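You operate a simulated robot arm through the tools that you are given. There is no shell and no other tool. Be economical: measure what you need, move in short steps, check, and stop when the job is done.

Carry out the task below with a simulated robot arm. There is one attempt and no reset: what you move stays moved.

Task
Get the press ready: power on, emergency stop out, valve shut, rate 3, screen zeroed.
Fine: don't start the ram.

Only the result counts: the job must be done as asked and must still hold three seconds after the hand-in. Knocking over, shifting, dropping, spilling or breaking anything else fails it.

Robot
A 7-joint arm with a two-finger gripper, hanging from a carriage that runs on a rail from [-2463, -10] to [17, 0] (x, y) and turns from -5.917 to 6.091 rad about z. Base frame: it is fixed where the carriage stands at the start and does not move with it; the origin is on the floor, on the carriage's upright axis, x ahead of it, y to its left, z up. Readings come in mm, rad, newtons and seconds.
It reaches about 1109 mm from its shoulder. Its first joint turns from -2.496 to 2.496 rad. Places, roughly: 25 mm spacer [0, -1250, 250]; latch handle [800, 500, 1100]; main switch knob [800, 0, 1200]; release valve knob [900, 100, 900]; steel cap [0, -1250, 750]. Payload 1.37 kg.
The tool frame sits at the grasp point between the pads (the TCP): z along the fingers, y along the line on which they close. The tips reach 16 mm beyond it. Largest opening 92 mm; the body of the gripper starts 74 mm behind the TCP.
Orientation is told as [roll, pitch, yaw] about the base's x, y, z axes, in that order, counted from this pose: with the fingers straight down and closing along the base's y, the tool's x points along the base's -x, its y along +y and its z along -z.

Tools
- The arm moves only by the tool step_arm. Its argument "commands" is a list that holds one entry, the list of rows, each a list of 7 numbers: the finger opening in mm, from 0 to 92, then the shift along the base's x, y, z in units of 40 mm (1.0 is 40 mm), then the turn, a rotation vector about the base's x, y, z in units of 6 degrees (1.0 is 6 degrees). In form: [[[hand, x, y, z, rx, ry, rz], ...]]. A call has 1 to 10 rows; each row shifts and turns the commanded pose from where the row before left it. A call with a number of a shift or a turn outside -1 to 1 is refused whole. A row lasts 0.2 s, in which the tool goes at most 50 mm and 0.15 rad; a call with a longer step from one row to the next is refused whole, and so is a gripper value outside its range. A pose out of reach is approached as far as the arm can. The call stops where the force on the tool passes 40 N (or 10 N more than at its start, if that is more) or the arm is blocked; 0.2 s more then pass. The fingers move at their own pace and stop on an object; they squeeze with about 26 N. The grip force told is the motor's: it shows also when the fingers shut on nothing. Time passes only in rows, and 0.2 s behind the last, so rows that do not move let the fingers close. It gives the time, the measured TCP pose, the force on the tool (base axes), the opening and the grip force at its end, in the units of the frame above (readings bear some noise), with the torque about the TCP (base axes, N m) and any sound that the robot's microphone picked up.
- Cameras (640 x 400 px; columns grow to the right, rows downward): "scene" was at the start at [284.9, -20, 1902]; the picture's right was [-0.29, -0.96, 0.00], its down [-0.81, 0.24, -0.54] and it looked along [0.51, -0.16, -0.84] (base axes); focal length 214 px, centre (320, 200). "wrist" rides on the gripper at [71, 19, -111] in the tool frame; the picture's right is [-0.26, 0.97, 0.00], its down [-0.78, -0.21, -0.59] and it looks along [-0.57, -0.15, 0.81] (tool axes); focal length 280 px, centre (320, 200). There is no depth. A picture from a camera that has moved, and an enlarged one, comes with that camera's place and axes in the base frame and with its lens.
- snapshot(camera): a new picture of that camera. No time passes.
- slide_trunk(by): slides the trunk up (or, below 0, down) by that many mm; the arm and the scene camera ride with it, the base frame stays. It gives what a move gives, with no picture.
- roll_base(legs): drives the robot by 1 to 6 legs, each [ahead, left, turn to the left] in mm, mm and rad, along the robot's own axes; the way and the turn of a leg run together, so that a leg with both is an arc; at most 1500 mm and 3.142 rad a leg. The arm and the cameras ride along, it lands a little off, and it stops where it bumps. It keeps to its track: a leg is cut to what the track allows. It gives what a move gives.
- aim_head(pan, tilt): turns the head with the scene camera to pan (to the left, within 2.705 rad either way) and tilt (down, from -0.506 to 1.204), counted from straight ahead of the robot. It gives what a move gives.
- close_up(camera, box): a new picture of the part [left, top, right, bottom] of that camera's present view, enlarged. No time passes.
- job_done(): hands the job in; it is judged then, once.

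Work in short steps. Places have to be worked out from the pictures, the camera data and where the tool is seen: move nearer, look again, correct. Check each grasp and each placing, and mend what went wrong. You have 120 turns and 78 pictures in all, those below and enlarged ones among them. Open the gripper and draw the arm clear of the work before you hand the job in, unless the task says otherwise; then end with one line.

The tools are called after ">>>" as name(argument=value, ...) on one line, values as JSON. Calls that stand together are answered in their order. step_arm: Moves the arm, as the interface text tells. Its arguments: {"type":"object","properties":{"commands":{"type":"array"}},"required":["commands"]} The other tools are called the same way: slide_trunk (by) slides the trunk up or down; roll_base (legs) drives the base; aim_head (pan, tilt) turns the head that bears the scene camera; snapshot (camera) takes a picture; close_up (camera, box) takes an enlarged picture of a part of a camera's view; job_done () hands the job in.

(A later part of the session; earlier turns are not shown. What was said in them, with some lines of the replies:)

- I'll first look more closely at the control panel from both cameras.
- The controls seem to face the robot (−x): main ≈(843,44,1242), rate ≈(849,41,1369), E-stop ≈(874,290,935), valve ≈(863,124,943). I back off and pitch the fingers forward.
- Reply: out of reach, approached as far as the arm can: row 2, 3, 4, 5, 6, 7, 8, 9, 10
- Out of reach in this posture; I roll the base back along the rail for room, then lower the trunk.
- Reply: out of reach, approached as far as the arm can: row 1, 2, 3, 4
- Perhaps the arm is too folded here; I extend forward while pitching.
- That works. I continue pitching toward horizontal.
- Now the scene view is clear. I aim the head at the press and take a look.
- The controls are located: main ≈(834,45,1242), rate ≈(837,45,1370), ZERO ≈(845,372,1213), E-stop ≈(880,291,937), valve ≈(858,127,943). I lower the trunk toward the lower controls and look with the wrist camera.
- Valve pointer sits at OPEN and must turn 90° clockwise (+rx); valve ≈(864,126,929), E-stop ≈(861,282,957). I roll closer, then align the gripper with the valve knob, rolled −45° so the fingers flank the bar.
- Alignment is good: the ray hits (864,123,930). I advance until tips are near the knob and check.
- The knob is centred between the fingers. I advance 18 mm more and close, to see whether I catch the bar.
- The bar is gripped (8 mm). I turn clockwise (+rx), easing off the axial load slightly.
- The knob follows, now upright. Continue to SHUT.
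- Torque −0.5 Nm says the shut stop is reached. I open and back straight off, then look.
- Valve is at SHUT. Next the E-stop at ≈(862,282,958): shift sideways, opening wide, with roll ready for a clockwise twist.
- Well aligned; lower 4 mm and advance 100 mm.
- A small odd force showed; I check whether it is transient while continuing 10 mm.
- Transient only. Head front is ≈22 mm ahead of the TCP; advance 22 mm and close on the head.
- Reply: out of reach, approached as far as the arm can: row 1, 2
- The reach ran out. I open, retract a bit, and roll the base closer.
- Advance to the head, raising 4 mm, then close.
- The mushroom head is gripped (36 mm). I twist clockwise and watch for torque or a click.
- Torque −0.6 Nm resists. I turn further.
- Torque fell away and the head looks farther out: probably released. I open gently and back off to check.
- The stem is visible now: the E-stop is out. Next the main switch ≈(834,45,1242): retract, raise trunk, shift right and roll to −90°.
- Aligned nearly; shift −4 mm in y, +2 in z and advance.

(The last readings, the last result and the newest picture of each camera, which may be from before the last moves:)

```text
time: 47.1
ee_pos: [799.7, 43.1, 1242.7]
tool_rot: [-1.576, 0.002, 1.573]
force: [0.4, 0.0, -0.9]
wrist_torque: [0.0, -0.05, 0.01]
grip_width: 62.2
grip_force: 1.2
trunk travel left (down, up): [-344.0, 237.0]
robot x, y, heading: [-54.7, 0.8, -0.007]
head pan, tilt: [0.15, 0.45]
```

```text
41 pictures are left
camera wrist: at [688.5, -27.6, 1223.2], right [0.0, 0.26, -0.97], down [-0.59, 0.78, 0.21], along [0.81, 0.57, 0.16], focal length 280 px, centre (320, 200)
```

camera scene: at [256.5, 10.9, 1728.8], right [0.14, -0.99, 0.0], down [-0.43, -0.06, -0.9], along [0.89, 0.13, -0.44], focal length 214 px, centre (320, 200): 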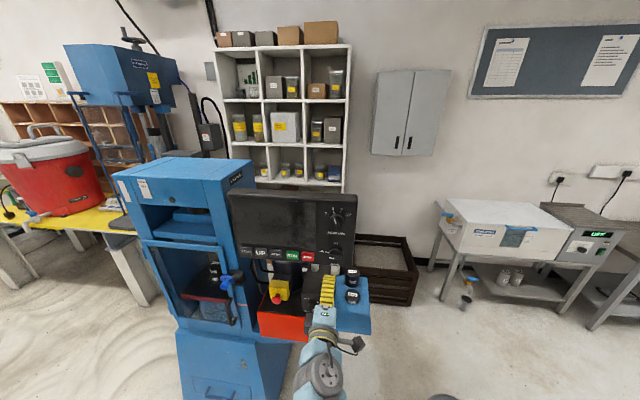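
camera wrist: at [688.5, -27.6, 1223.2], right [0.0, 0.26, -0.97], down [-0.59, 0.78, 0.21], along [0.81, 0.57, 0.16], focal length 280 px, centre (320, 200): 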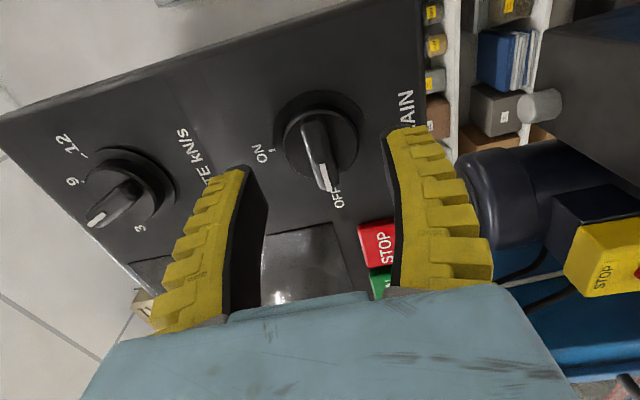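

Centred. Advance 20 mm and close on the bar.

>>> step_arm(commands=[[[60, 0.5, -0.03, 0, 0, 0, 0], [30, 0, 0, 0, 0, 0, 0], [0, 0, 0, 0, 0, 0, 0], [0, 0, 0, 0, 0, 0, 0], [0, 0, 0, 0, 0, 0, 0]]])

>>> snapshot(camera="wrist")

```text
time: 48.3
ee_pos: [817.4, 43.0, 1241.1]
tool_rot: [-1.573, 0.001, 1.576]
force: [-9.2, -0.1, -1.6]
wrist_torque: [0.05, -0.01, 0.1]
grip_width: 6.1
grip_force: 27.4
trunk travel left (down, up): [-344.0, 237.0]
robot x, y, heading: [-54.0, -1.7, -0.012]
head pan, tilt: [0.15, 0.45]
```

```text
40 pictures are left
camera wrist: at [706.5, -27.8, 1222.3], right [0.0, 0.26, -0.97], down [-0.59, 0.78, 0.21], along [0.81, 0.57, 0.15], focal length 280 px, centre (320, 200)
```

wrist: 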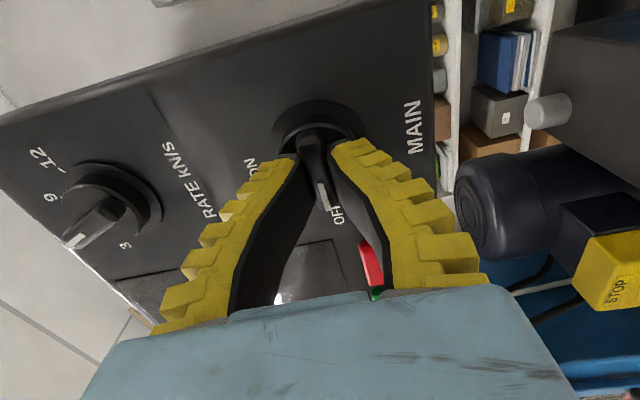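

Bar gripped. Turn clockwise 90° to ON.

>>> step_arm(commands=[[[0, -0.04, 0, 0, 1, 0, 0], [0, 0, 0, 0, 1, 0, 0], [0, 0, 0, 0, 1, 0, 0], [0, 0, 0, 0, 1, 0, 0], [0, 0, 0, 0, 1, 0, 0], [0, 0, 0, 0, 1, 0, 0], [0, 0, 0, 0, 1, 0, 0], [0, 0, 0, 0, 1, 0, 0], [0, 0, 0, 0, 1, 0, 0], [0, 0, 0, 0, 1, 0, 0]]])

>>> step_arm(commands=[[[0, 0, 0, 0, 1, 0, 0], [0, 0, 0, 0, 1, 0, 0], [0, 0, 0, 0, 1, 0, 0], [0, 0, 0, 0, 1, 0, 0], [0, 0, 0, 0, 1, 0, 0], [0, 0, 0, 0, 0.5, 0, 0]]])

>>> snapshot(camera="wrist")

```text
time: 50.5
ee_pos: [817.3, 41.2, 1243.0]
tool_rot: [-1.58, -1.048, 1.579]
force: [-4.0, 0.8, 8.1]
wrist_torque: [-0.02, 0.04, -0.07]
grip_width: 5.8
grip_force: 28.7
trunk travel left (down, up): [-344.0, 237.0]
robot x, y, heading: [-51.4, 3.7, -0.009]
head pan, tilt: [0.15, 0.45]
```

```text
time: 51.9
ee_pos: [817.8, 40.0, 1241.8]
tool_rot: [1.657, -1.521, -1.662]
force: [-9.9, -4.0, 13.0]
wrist_torque: [-0.5, -0.1, -0.02]
grip_width: 6.3
grip_force: 27.5
trunk travel left (down, up): [-344.0, 237.0]
robot x, y, heading: [-53.7, -1.5, -0.012]
head pan, tilt: [0.15, 0.45]
```

```text
39 pictures are left
camera wrist: at [706.8, 64.4, 1173.3], right [0.0, 0.95, 0.31], down [-0.59, -0.25, 0.77], along [0.8, -0.19, 0.56], focal length 280 px, centre (320, 200)
```

wrist: 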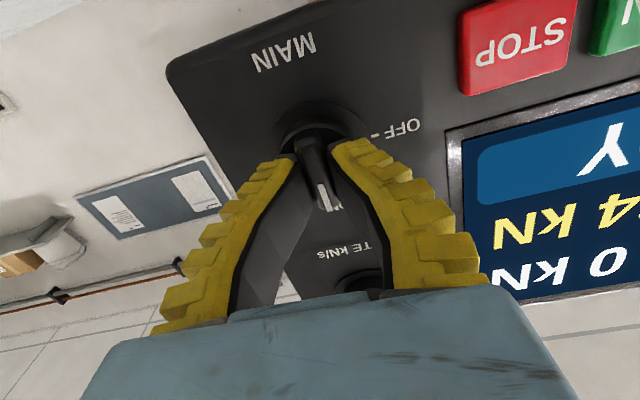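

Screen lit: power on. Open, retract and raise to the rate dial (z≈1370), taking a view there.

>>> step_arm(commands=[[[45, 0, 0, 0, -0.3, 0, 0], [50, 0, 0, 0, 0, 0, 0], [50, -0.5, 0, 0, 0, 0, 0], [50, -1, 0, 0, -1, 0, 0], [55, -1, 0, 0.6, -1, 0, 0], [55, -0.5, 0, 0.8, -1, 0, 0], [55, 0, 0, 0.8, 0, 0, 0], [55, 0, 0, 0.7, 0, 0, 0], [55, 0, 0.1, 0.3, 0, 0, 0]]])

>>> snapshot(camera="wrist")

>>> close_up(camera="scene", box=[220, 180, 370, 310])

```text
time: 53.9
ee_pos: [699.5, 45.6, 1368.6]
tool_rot: [-1.581, -1.274, 1.581]
force: [0.2, 0.8, 0.3]
wrist_torque: [0.03, 0.02, -0.01]
grip_width: 57.9
grip_force: 2.3
trunk travel left (down, up): [-344.0, 237.0]
robot x, y, heading: [-54.4, -1.6, -0.009]
head pan, tilt: [0.15, 0.45]
```

```text
38 pictures are left
camera wrist: at [587.6, 44.5, 1297.0], right [0.0, 1.0, -0.03], down [-0.59, 0.03, 0.81], along [0.81, 0.02, 0.59], focal length 280 px, centre (320, 200)
```

wrist: 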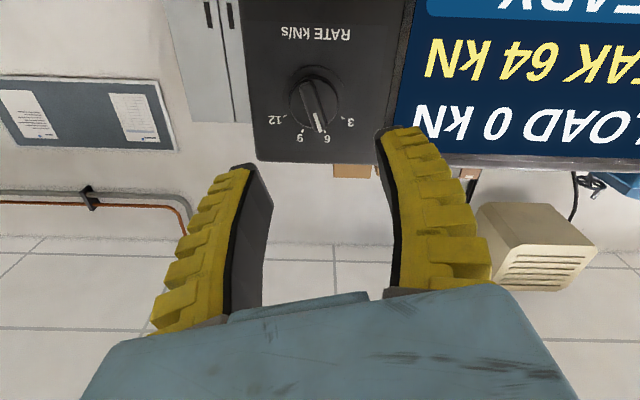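

```text
3.08 times, centred on (295, 245) of scene
camera zoom: at [256.5, 10.9, 1728.8], right [0.14, -0.99, 0.0], down [-0.43, -0.06, -0.9], along [0.89, 0.13, -0.44], focal length 660 px, centre (397, 62)
```

zoom: 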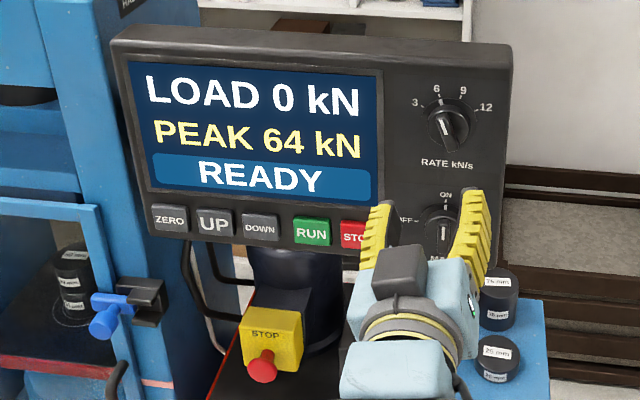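

Screen shows READY, PEAK 64 kN; rate pointer on 6. I align (y −4 mm, roll −3°) and advance to the dial.

>>> step_arm(commands=[[[55, 1, -0.1, 0, -0.5, 0, 0], [55, 1, 0, 0, 0, 0, 0], [55, 0.5, 0, 0, 0, 0, 0]]])

>>> snapshot(camera="wrist")

```text
time: 54.7
ee_pos: [800.4, 42.7, 1371.3]
tool_rot: [-1.58, -1.225, 1.578]
force: [-0.2, 0.0, 0.3]
wrist_torque: [0.0, 0.02, 0.0]
grip_width: 57.5
grip_force: 2.2
trunk travel left (down, up): [-344.0, 237.0]
robot x, y, heading: [-53.0, -0.1, -0.009]
head pan, tilt: [0.15, 0.45]
```

```text
36 pictures are left
camera wrist: at [689.2, 38.1, 1297.1], right [0.0, 1.0, -0.08], down [-0.59, 0.07, 0.8], along [0.81, 0.05, 0.59], focal length 280 px, centre (320, 200)
```

wrist: 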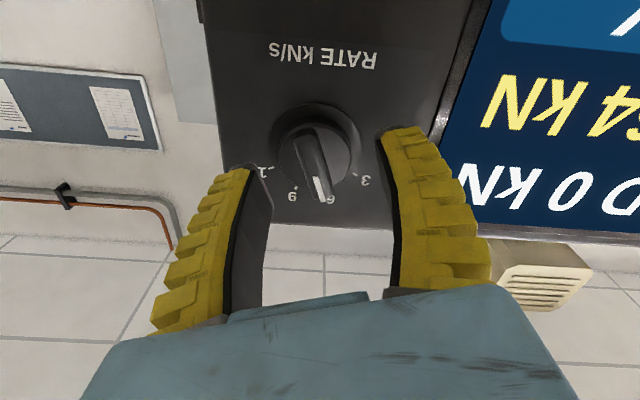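

Raise 3 mm, advance 17 mm and close.

>>> step_arm(commands=[[[55, 0.42, 0, 0.07, 0, 0, 0], [30, 0, 0, 0, 0, 0, 0], [0, 0, 0, 0, 0, 0, 0], [0, 0, 0, 0, 0, 0, 0], [0, 0, 0, 0, 0, 0, 0]]])

>>> snapshot(camera="wrist")

```text
time: 55.9
ee_pos: [816.3, 40.6, 1373.8]
tool_rot: [-1.584, -1.222, 1.581]
force: [-9.9, -12.5, 7.8]
wrist_torque: [0.06, -0.02, -0.12]
grip_width: 7.0
grip_force: 28.2
trunk travel left (down, up): [-344.0, 237.0]
robot x, y, heading: [-50.9, 1.2, -0.004]
head pan, tilt: [0.15, 0.45]
```

```text
35 pictures are left
camera wrist: at [705.0, 35.0, 1299.9], right [0.0, 1.0, -0.08], down [-0.59, 0.07, 0.8], along [0.81, 0.05, 0.59], focal length 280 px, centre (320, 200)
```

wrist: 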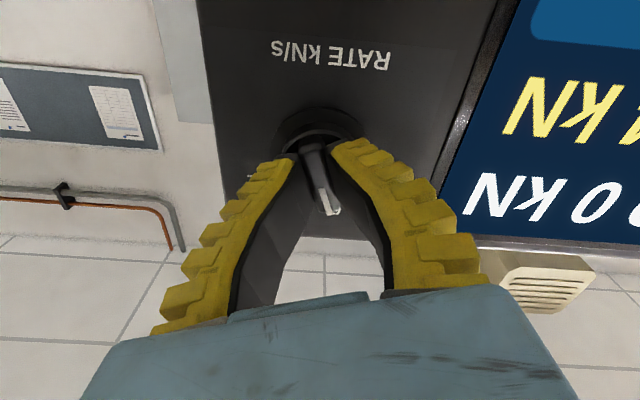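

Gripped. Turn counter-clockwise ≈40° to 3.

>>> step_arm(commands=[[[0, -0.03, -0.04, 0, -1, 0, 0], [0, 0, 0, 0, -1, 0, 0], [0, 0, 0, 0, -1, 0, 0], [0, 0, 0, 0, -1, 0, 0], [0, 0, 0, 0, -1, 0, 0], [0, 0, 0, 0, -1, 0, 0], [0, 0, 0, 0, -0.5, 0, 0]]])

>>> close_up(camera="wrist", box=[220, 60, 420, 260])

```text
time: 57.5
ee_pos: [814.6, 39.3, 1372.7]
tool_rot: [-1.574, -0.538, 1.572]
force: [10.7, -11.0, 2.0]
wrist_torque: [-0.01, -0.16, 0.07]
grip_width: 6.1
grip_force: 27.8
trunk travel left (down, up): [-344.0, 237.0]
robot x, y, heading: [-51.6, -0.8, -0.008]
head pan, tilt: [0.15, 0.45]
```

```text
2.00 times, centred on (320, 160) of wrist
camera zoom: at [703.0, -11.2, 1321.0], right [0.0, 0.72, -0.69], down [-0.59, 0.56, 0.58], along [0.81, 0.41, 0.43], focal length 561 px, centre (320, 280)
```

zoom: 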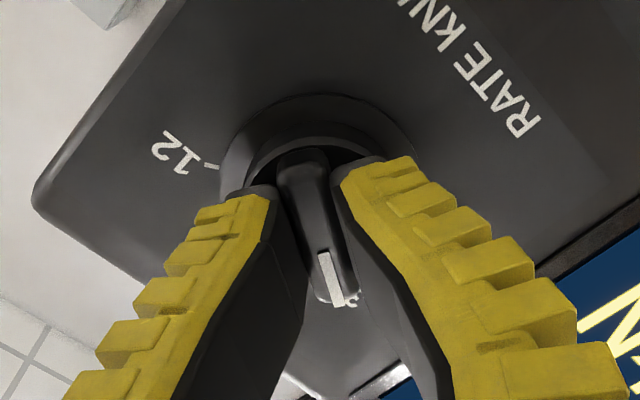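

No stop torque; roll ≈ −59°, pointer appears at 3. I open, back off and look.

>>> step_arm(commands=[[[40, 0, 0, 0, 0, 0, 0], [55, 0, 0, 0, 0, 0, 0], [55, -0.5, 0, 0, 0, 0, 0], [55, -1, 0, 0, 1, 0, 0], [55, -0.5, 0, 0, 1, 0, 0], [55, 0, 0, 0, 1, 0, 0], [55, 0, 0, 0, 1, 0, 0], [55, 0, 0, 0, 1, 0, 0], [55, 0, 0, 0, 1, 0, 0], [55, 0, 0, 0, 1, 0, 0]]])

>>> close_up(camera="wrist", box=[220, 40, 420, 200])

>>> close_up(camera="scene", box=[220, 180, 370, 310])

```text
time: 59.7
ee_pos: [734.0, 39.7, 1373.1]
tool_rot: [-1.582, -1.275, 1.58]
force: [-0.2, -0.7, 0.3]
wrist_torque: [0.0, -0.03, 0.02]
grip_width: 57.7
grip_force: 1.9
trunk travel left (down, up): [-344.0, 237.0]
robot x, y, heading: [-47.4, -2.0, -0.007]
head pan, tilt: [0.15, 0.45]
```

```text
2.50 times, centred on (320, 120) of wrist
camera zoom: at [622.5, 39.3, 1299.5], right [0.0, 1.0, -0.03], down [-0.59, 0.03, 0.81], along [0.81, 0.02, 0.59], focal length 701 px, centre (320, 400)
```

zoom: 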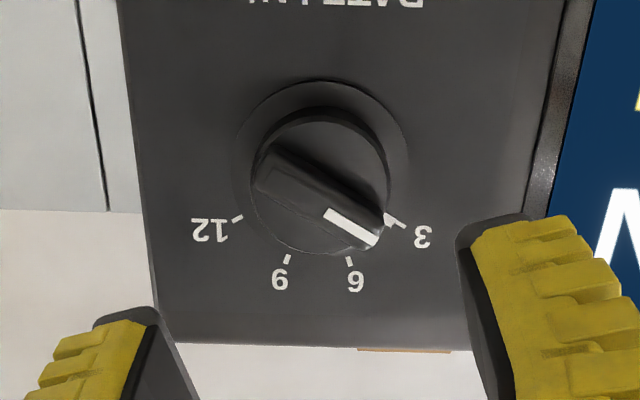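

```text
3.08 times, centred on (295, 245) of scene
camera zoom: at [256.5, 10.9, 1728.8], right [0.14, -0.99, 0.0], down [-0.43, -0.06, -0.9], along [0.89, 0.13, -0.44], focal length 660 px, centre (397, 62)
```

zoom: 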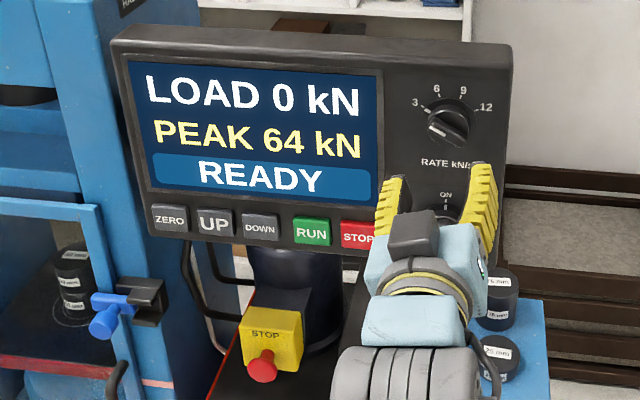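

Rate is on 3. Now ZERO ≈(845,372,1213): retract, close fingers, roll to −90° (slim in y), and travel there.

>>> step_arm(commands=[[[55, -1, 0, 0, -1, 0, 0], [20, -0.3, 0.5, -0.5, -1, 0, 0], [0, 0, 0.8, -0.4, -1, 0, 0], [0, 0, 0.9, -0.4, -1, 0, 0], [0, 0, 0.9, -0.4, -1, 0, 0], [0, 0, 0.9, -0.4, -1, 0, 0], [0, 0, 0.9, -0.4, -1, 0, 0], [0, 0, 0.9, -0.4, -1, 0, 0], [0, 0, 0.9, -0.4, -1, 0, 0], [0, 0, 0.9, -0.4, -1, 0, 0]]])

>>> step_arm(commands=[[[0, 0, 0.6, -0.3, -1, 0, 0], [0, 0, 0, 0, -1, 0, 0], [0, 0, 0, 0, 0, 0, 0]]])

>>> snapshot(camera="wrist")

>>> close_up(camera="scene", box=[200, 160, 370, 310])

```text
time: 61.9
ee_pos: [678.8, 343.2, 1228.8]
tool_rot: [-1.576, -0.227, 1.572]
force: [0.6, -0.2, -0.5]
wrist_torque: [-0.03, 0.0, 0.06]
grip_width: 0.1
grip_force: 26.3
trunk travel left (down, up): [-344.0, 237.0]
robot x, y, heading: [-50.4, -2.8, -0.01]
head pan, tilt: [0.15, 0.45]
```

```text
time: 62.7
ee_pos: [679.6, 366.8, 1214.7]
tool_rot: [-1.576, -0.016, 1.573]
force: [-0.4, 0.0, 0.7]
wrist_torque: [0.01, -0.01, 0.0]
grip_width: 0.0
grip_force: 26.5
trunk travel left (down, up): [-344.0, 237.0]
robot x, y, heading: [-55.5, -0.7, -0.006]
head pan, tilt: [0.15, 0.45]
```

```text
31 pictures are left
camera wrist: at [568.5, 297.2, 1194.7], right [0.0, 0.28, -0.96], down [-0.59, 0.77, 0.22], along [0.81, 0.57, 0.17], focal length 280 px, centre (320, 200)
```

wrist: 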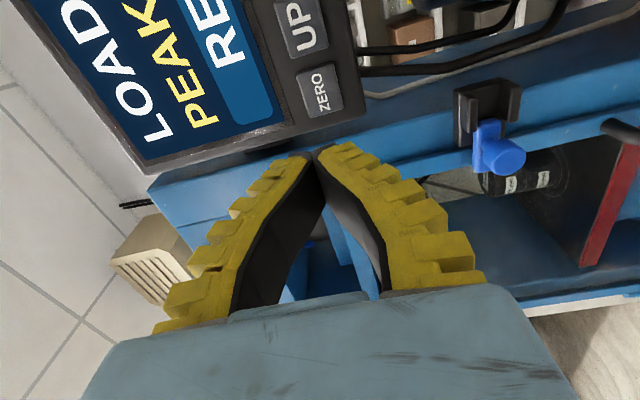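

```text
2.67 times, centred on (285, 235) of scene
camera zoom: at [256.4, 10.9, 1728.8], right [0.14, -0.99, 0.0], down [-0.43, -0.06, -0.9], along [0.89, 0.13, -0.44], focal length 572 px, centre (413, 107)
```

zoom: 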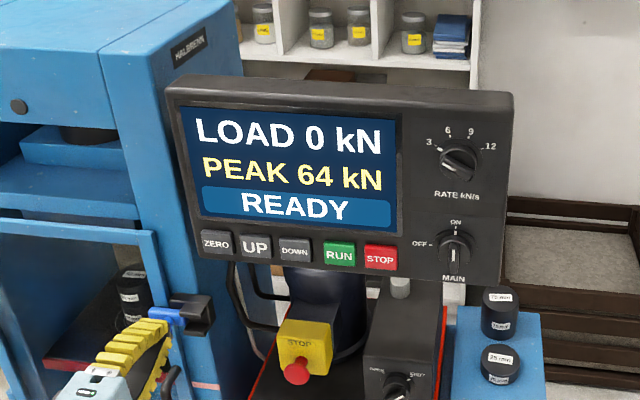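

ZERO lies on the tool axis: ray gives (845,368,1219). Raise 4 mm and advance 120 mm, then check.

>>> step_arm(commands=[[[0, 1, 0, 0.1, 0, 0, 0], [0, 1, 0, 0, 0, 0, 0], [0, 1, 0, 0, 0, 0, 0]]])

>>> snapshot(camera="wrist")

```text
time: 63.5
ee_pos: [803.5, 368.7, 1220.2]
tool_rot: [-1.573, -0.019, 1.573]
force: [-0.2, 0.7, -0.2]
wrist_torque: [0.02, -0.01, -0.06]
grip_width: 0.2
grip_force: 26.1
trunk travel left (down, up): [-344.0, 237.0]
robot x, y, heading: [-53.0, -3.3, -0.008]
head pan, tilt: [0.15, 0.45]
```

```text
29 pictures are left
camera wrist: at [691.7, 297.7, 1199.3], right [0.0, 0.28, -0.96], down [-0.59, 0.77, 0.23], along [0.81, 0.57, 0.17], focal length 280 px, centre (320, 200)
```

wrist: 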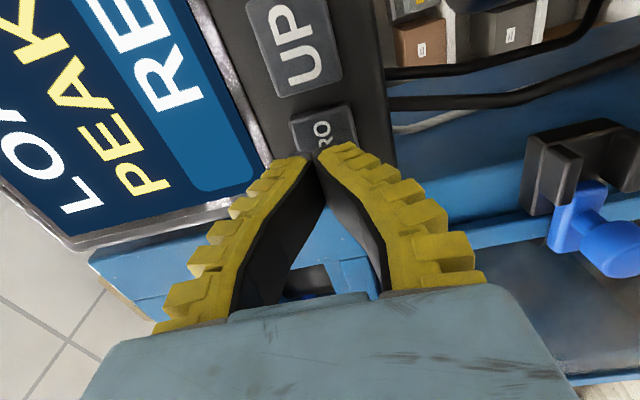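

Tips face the ZERO button. I creep forward.

>>> step_arm(commands=[[[0, 0.2, 0, 0, 0, 0, 0], [0, 0.2, 0, 0, 0, 0, 0], [0, 0.15, 0, 0, 0, 0, 0], [0, 0.15, 0, 0, 0, 0, 0]]])

>>> close_up(camera="scene", box=[200, 160, 370, 310])

```text
time: 64.5
ee_pos: [828.8, 367.3, 1217.9]
tool_rot: [-1.572, -0.019, 1.573]
force: [-0.5, -0.4, -0.3]
wrist_torque: [0.02, -0.01, -0.03]
grip_width: 0.0
grip_force: 25.5
trunk travel left (down, up): [-344.0, 237.0]
robot x, y, heading: [-52.8, -0.8, -0.011]
head pan, tilt: [0.15, 0.45]
```

```text
2.67 times, centred on (285, 235) of scene
camera zoom: at [256.4, 11.0, 1728.8], right [0.14, -0.99, 0.0], down [-0.43, -0.06, -0.9], along [0.89, 0.13, -0.44], focal length 572 px, centre (413, 107)
```

zoom: 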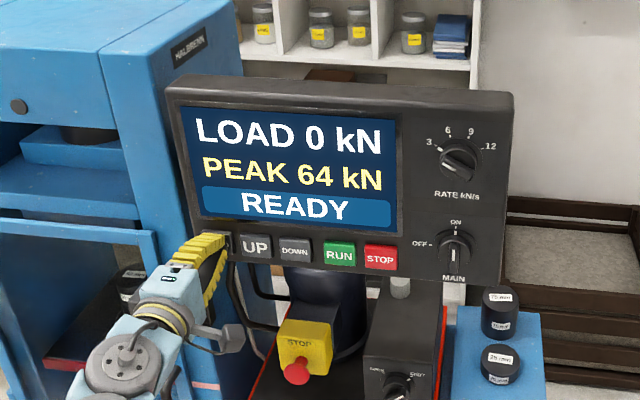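

No contact yet; continue in 4 mm steps.

>>> step_arm(commands=[[[0, 0.12, 0, 0, 0, 0, 0], [0, 0.1, 0, 0, 0, 0, 0], [0, 0.1, 0, 0, 0, 0, 0]]])

>>> snapshot(camera="wrist")

```text
time: 65.3
ee_pos: [838.6, 368.9, 1214.0]
tool_rot: [-1.57, -0.018, 1.574]
force: [-32.4, -6.7, 12.7]
wrist_torque: [-0.14, 0.01, -0.08]
grip_width: 6.0
grip_force: 27.7
trunk travel left (down, up): [-344.0, 237.0]
robot x, y, heading: [-55.6, 5.4, -0.009]
head pan, tilt: [0.15, 0.45]
heard: click
```

```text
27 pictures are left
camera wrist: at [728.1, 298.2, 1193.8], right [0.0, 0.28, -0.96], down [-0.59, 0.77, 0.23], along [0.81, 0.57, 0.17], focal length 280 px, centre (320, 200)
```

wrist: 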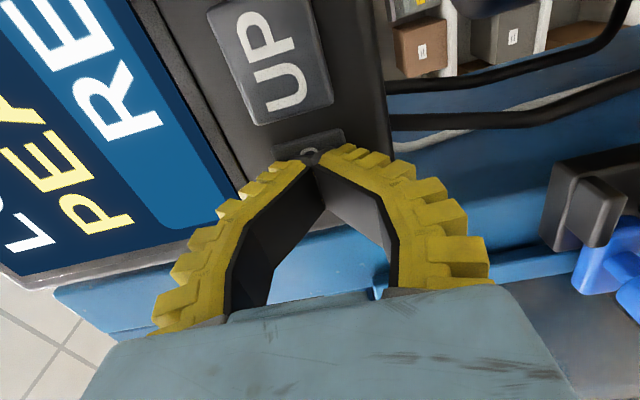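

A click, with the ZERO button pressed. I back straight off and check the screen.

>>> step_arm(commands=[[[0, -0.3, 0, 0, 0, 0, 0], [0, -1, 0, 0, 0, 0, 0], [0, -1, 0, 0, 0, 0, 0], [20, -1, 0, 0, 0, 0, 0], [50, 0, 0, 0, 0, 0, 0]]])

>>> close_up(camera="scene", box=[200, 160, 370, 310])

```text
time: 66.5
ee_pos: [711.1, 368.8, 1215.5]
tool_rot: [-1.574, -0.018, 1.572]
force: [-0.9, 0.3, 0.4]
wrist_torque: [0.0, 0.0, 0.04]
grip_width: 52.8
grip_force: 2.1
trunk travel left (down, up): [-344.0, 237.0]
robot x, y, heading: [-51.0, 2.1, -0.008]
head pan, tilt: [0.15, 0.45]
```

```text
2.67 times, centred on (285, 235) of scene
camera zoom: at [256.4, 10.9, 1728.7], right [0.14, -0.99, 0.0], down [-0.43, -0.06, -0.9], along [0.89, 0.13, -0.44], focal length 572 px, centre (413, 107)
```

zoom: 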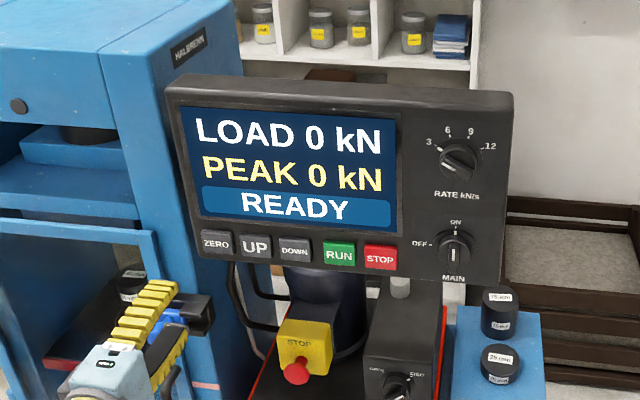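

PEAK is 0 and the screen shows READY. I roll back clear of the press and take one last look at all the controls.

>>> roll_base(legs=[[-300, 0, 0]])

>>> close_up(camera="scene", box=[210, 130, 380, 290])

```text
time: 68.5
ee_pos: [408.7, 370.3, 1214.5]
tool_rot: [-1.571, -0.02, 1.575]
force: [-0.7, 1.0, -0.3]
wrist_torque: [-0.02, 0.0, 0.02]
grip_width: 53.2
grip_force: 2.4
trunk travel left (down, up): [-344.0, 237.0]
robot x, y, heading: [-352.0, -0.9, -0.006]
head pan, tilt: [0.15, 0.45]
```

```text
2.50 times, centred on (295, 210) of scene
camera zoom: at [-45.0, 10.5, 1728.8], right [0.14, -0.99, 0.0], down [-0.43, -0.06, -0.9], along [0.89, 0.13, -0.44], focal length 536 px, centre (382, 175)
```

zoom: 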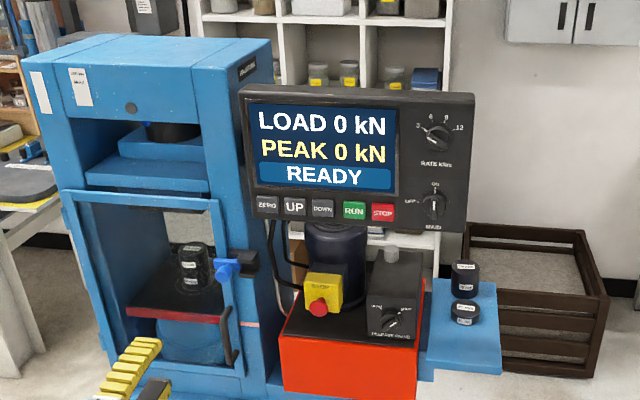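

Everything is set and the arm is clear, so I hand in.

>>> job_done()

```text
The job is handed in.
```

The press is ready: power on, emergency stop out, release valve shut, rate on 3, and the screen zeroed (load 0, peak 0, READY). I did not start the ram.
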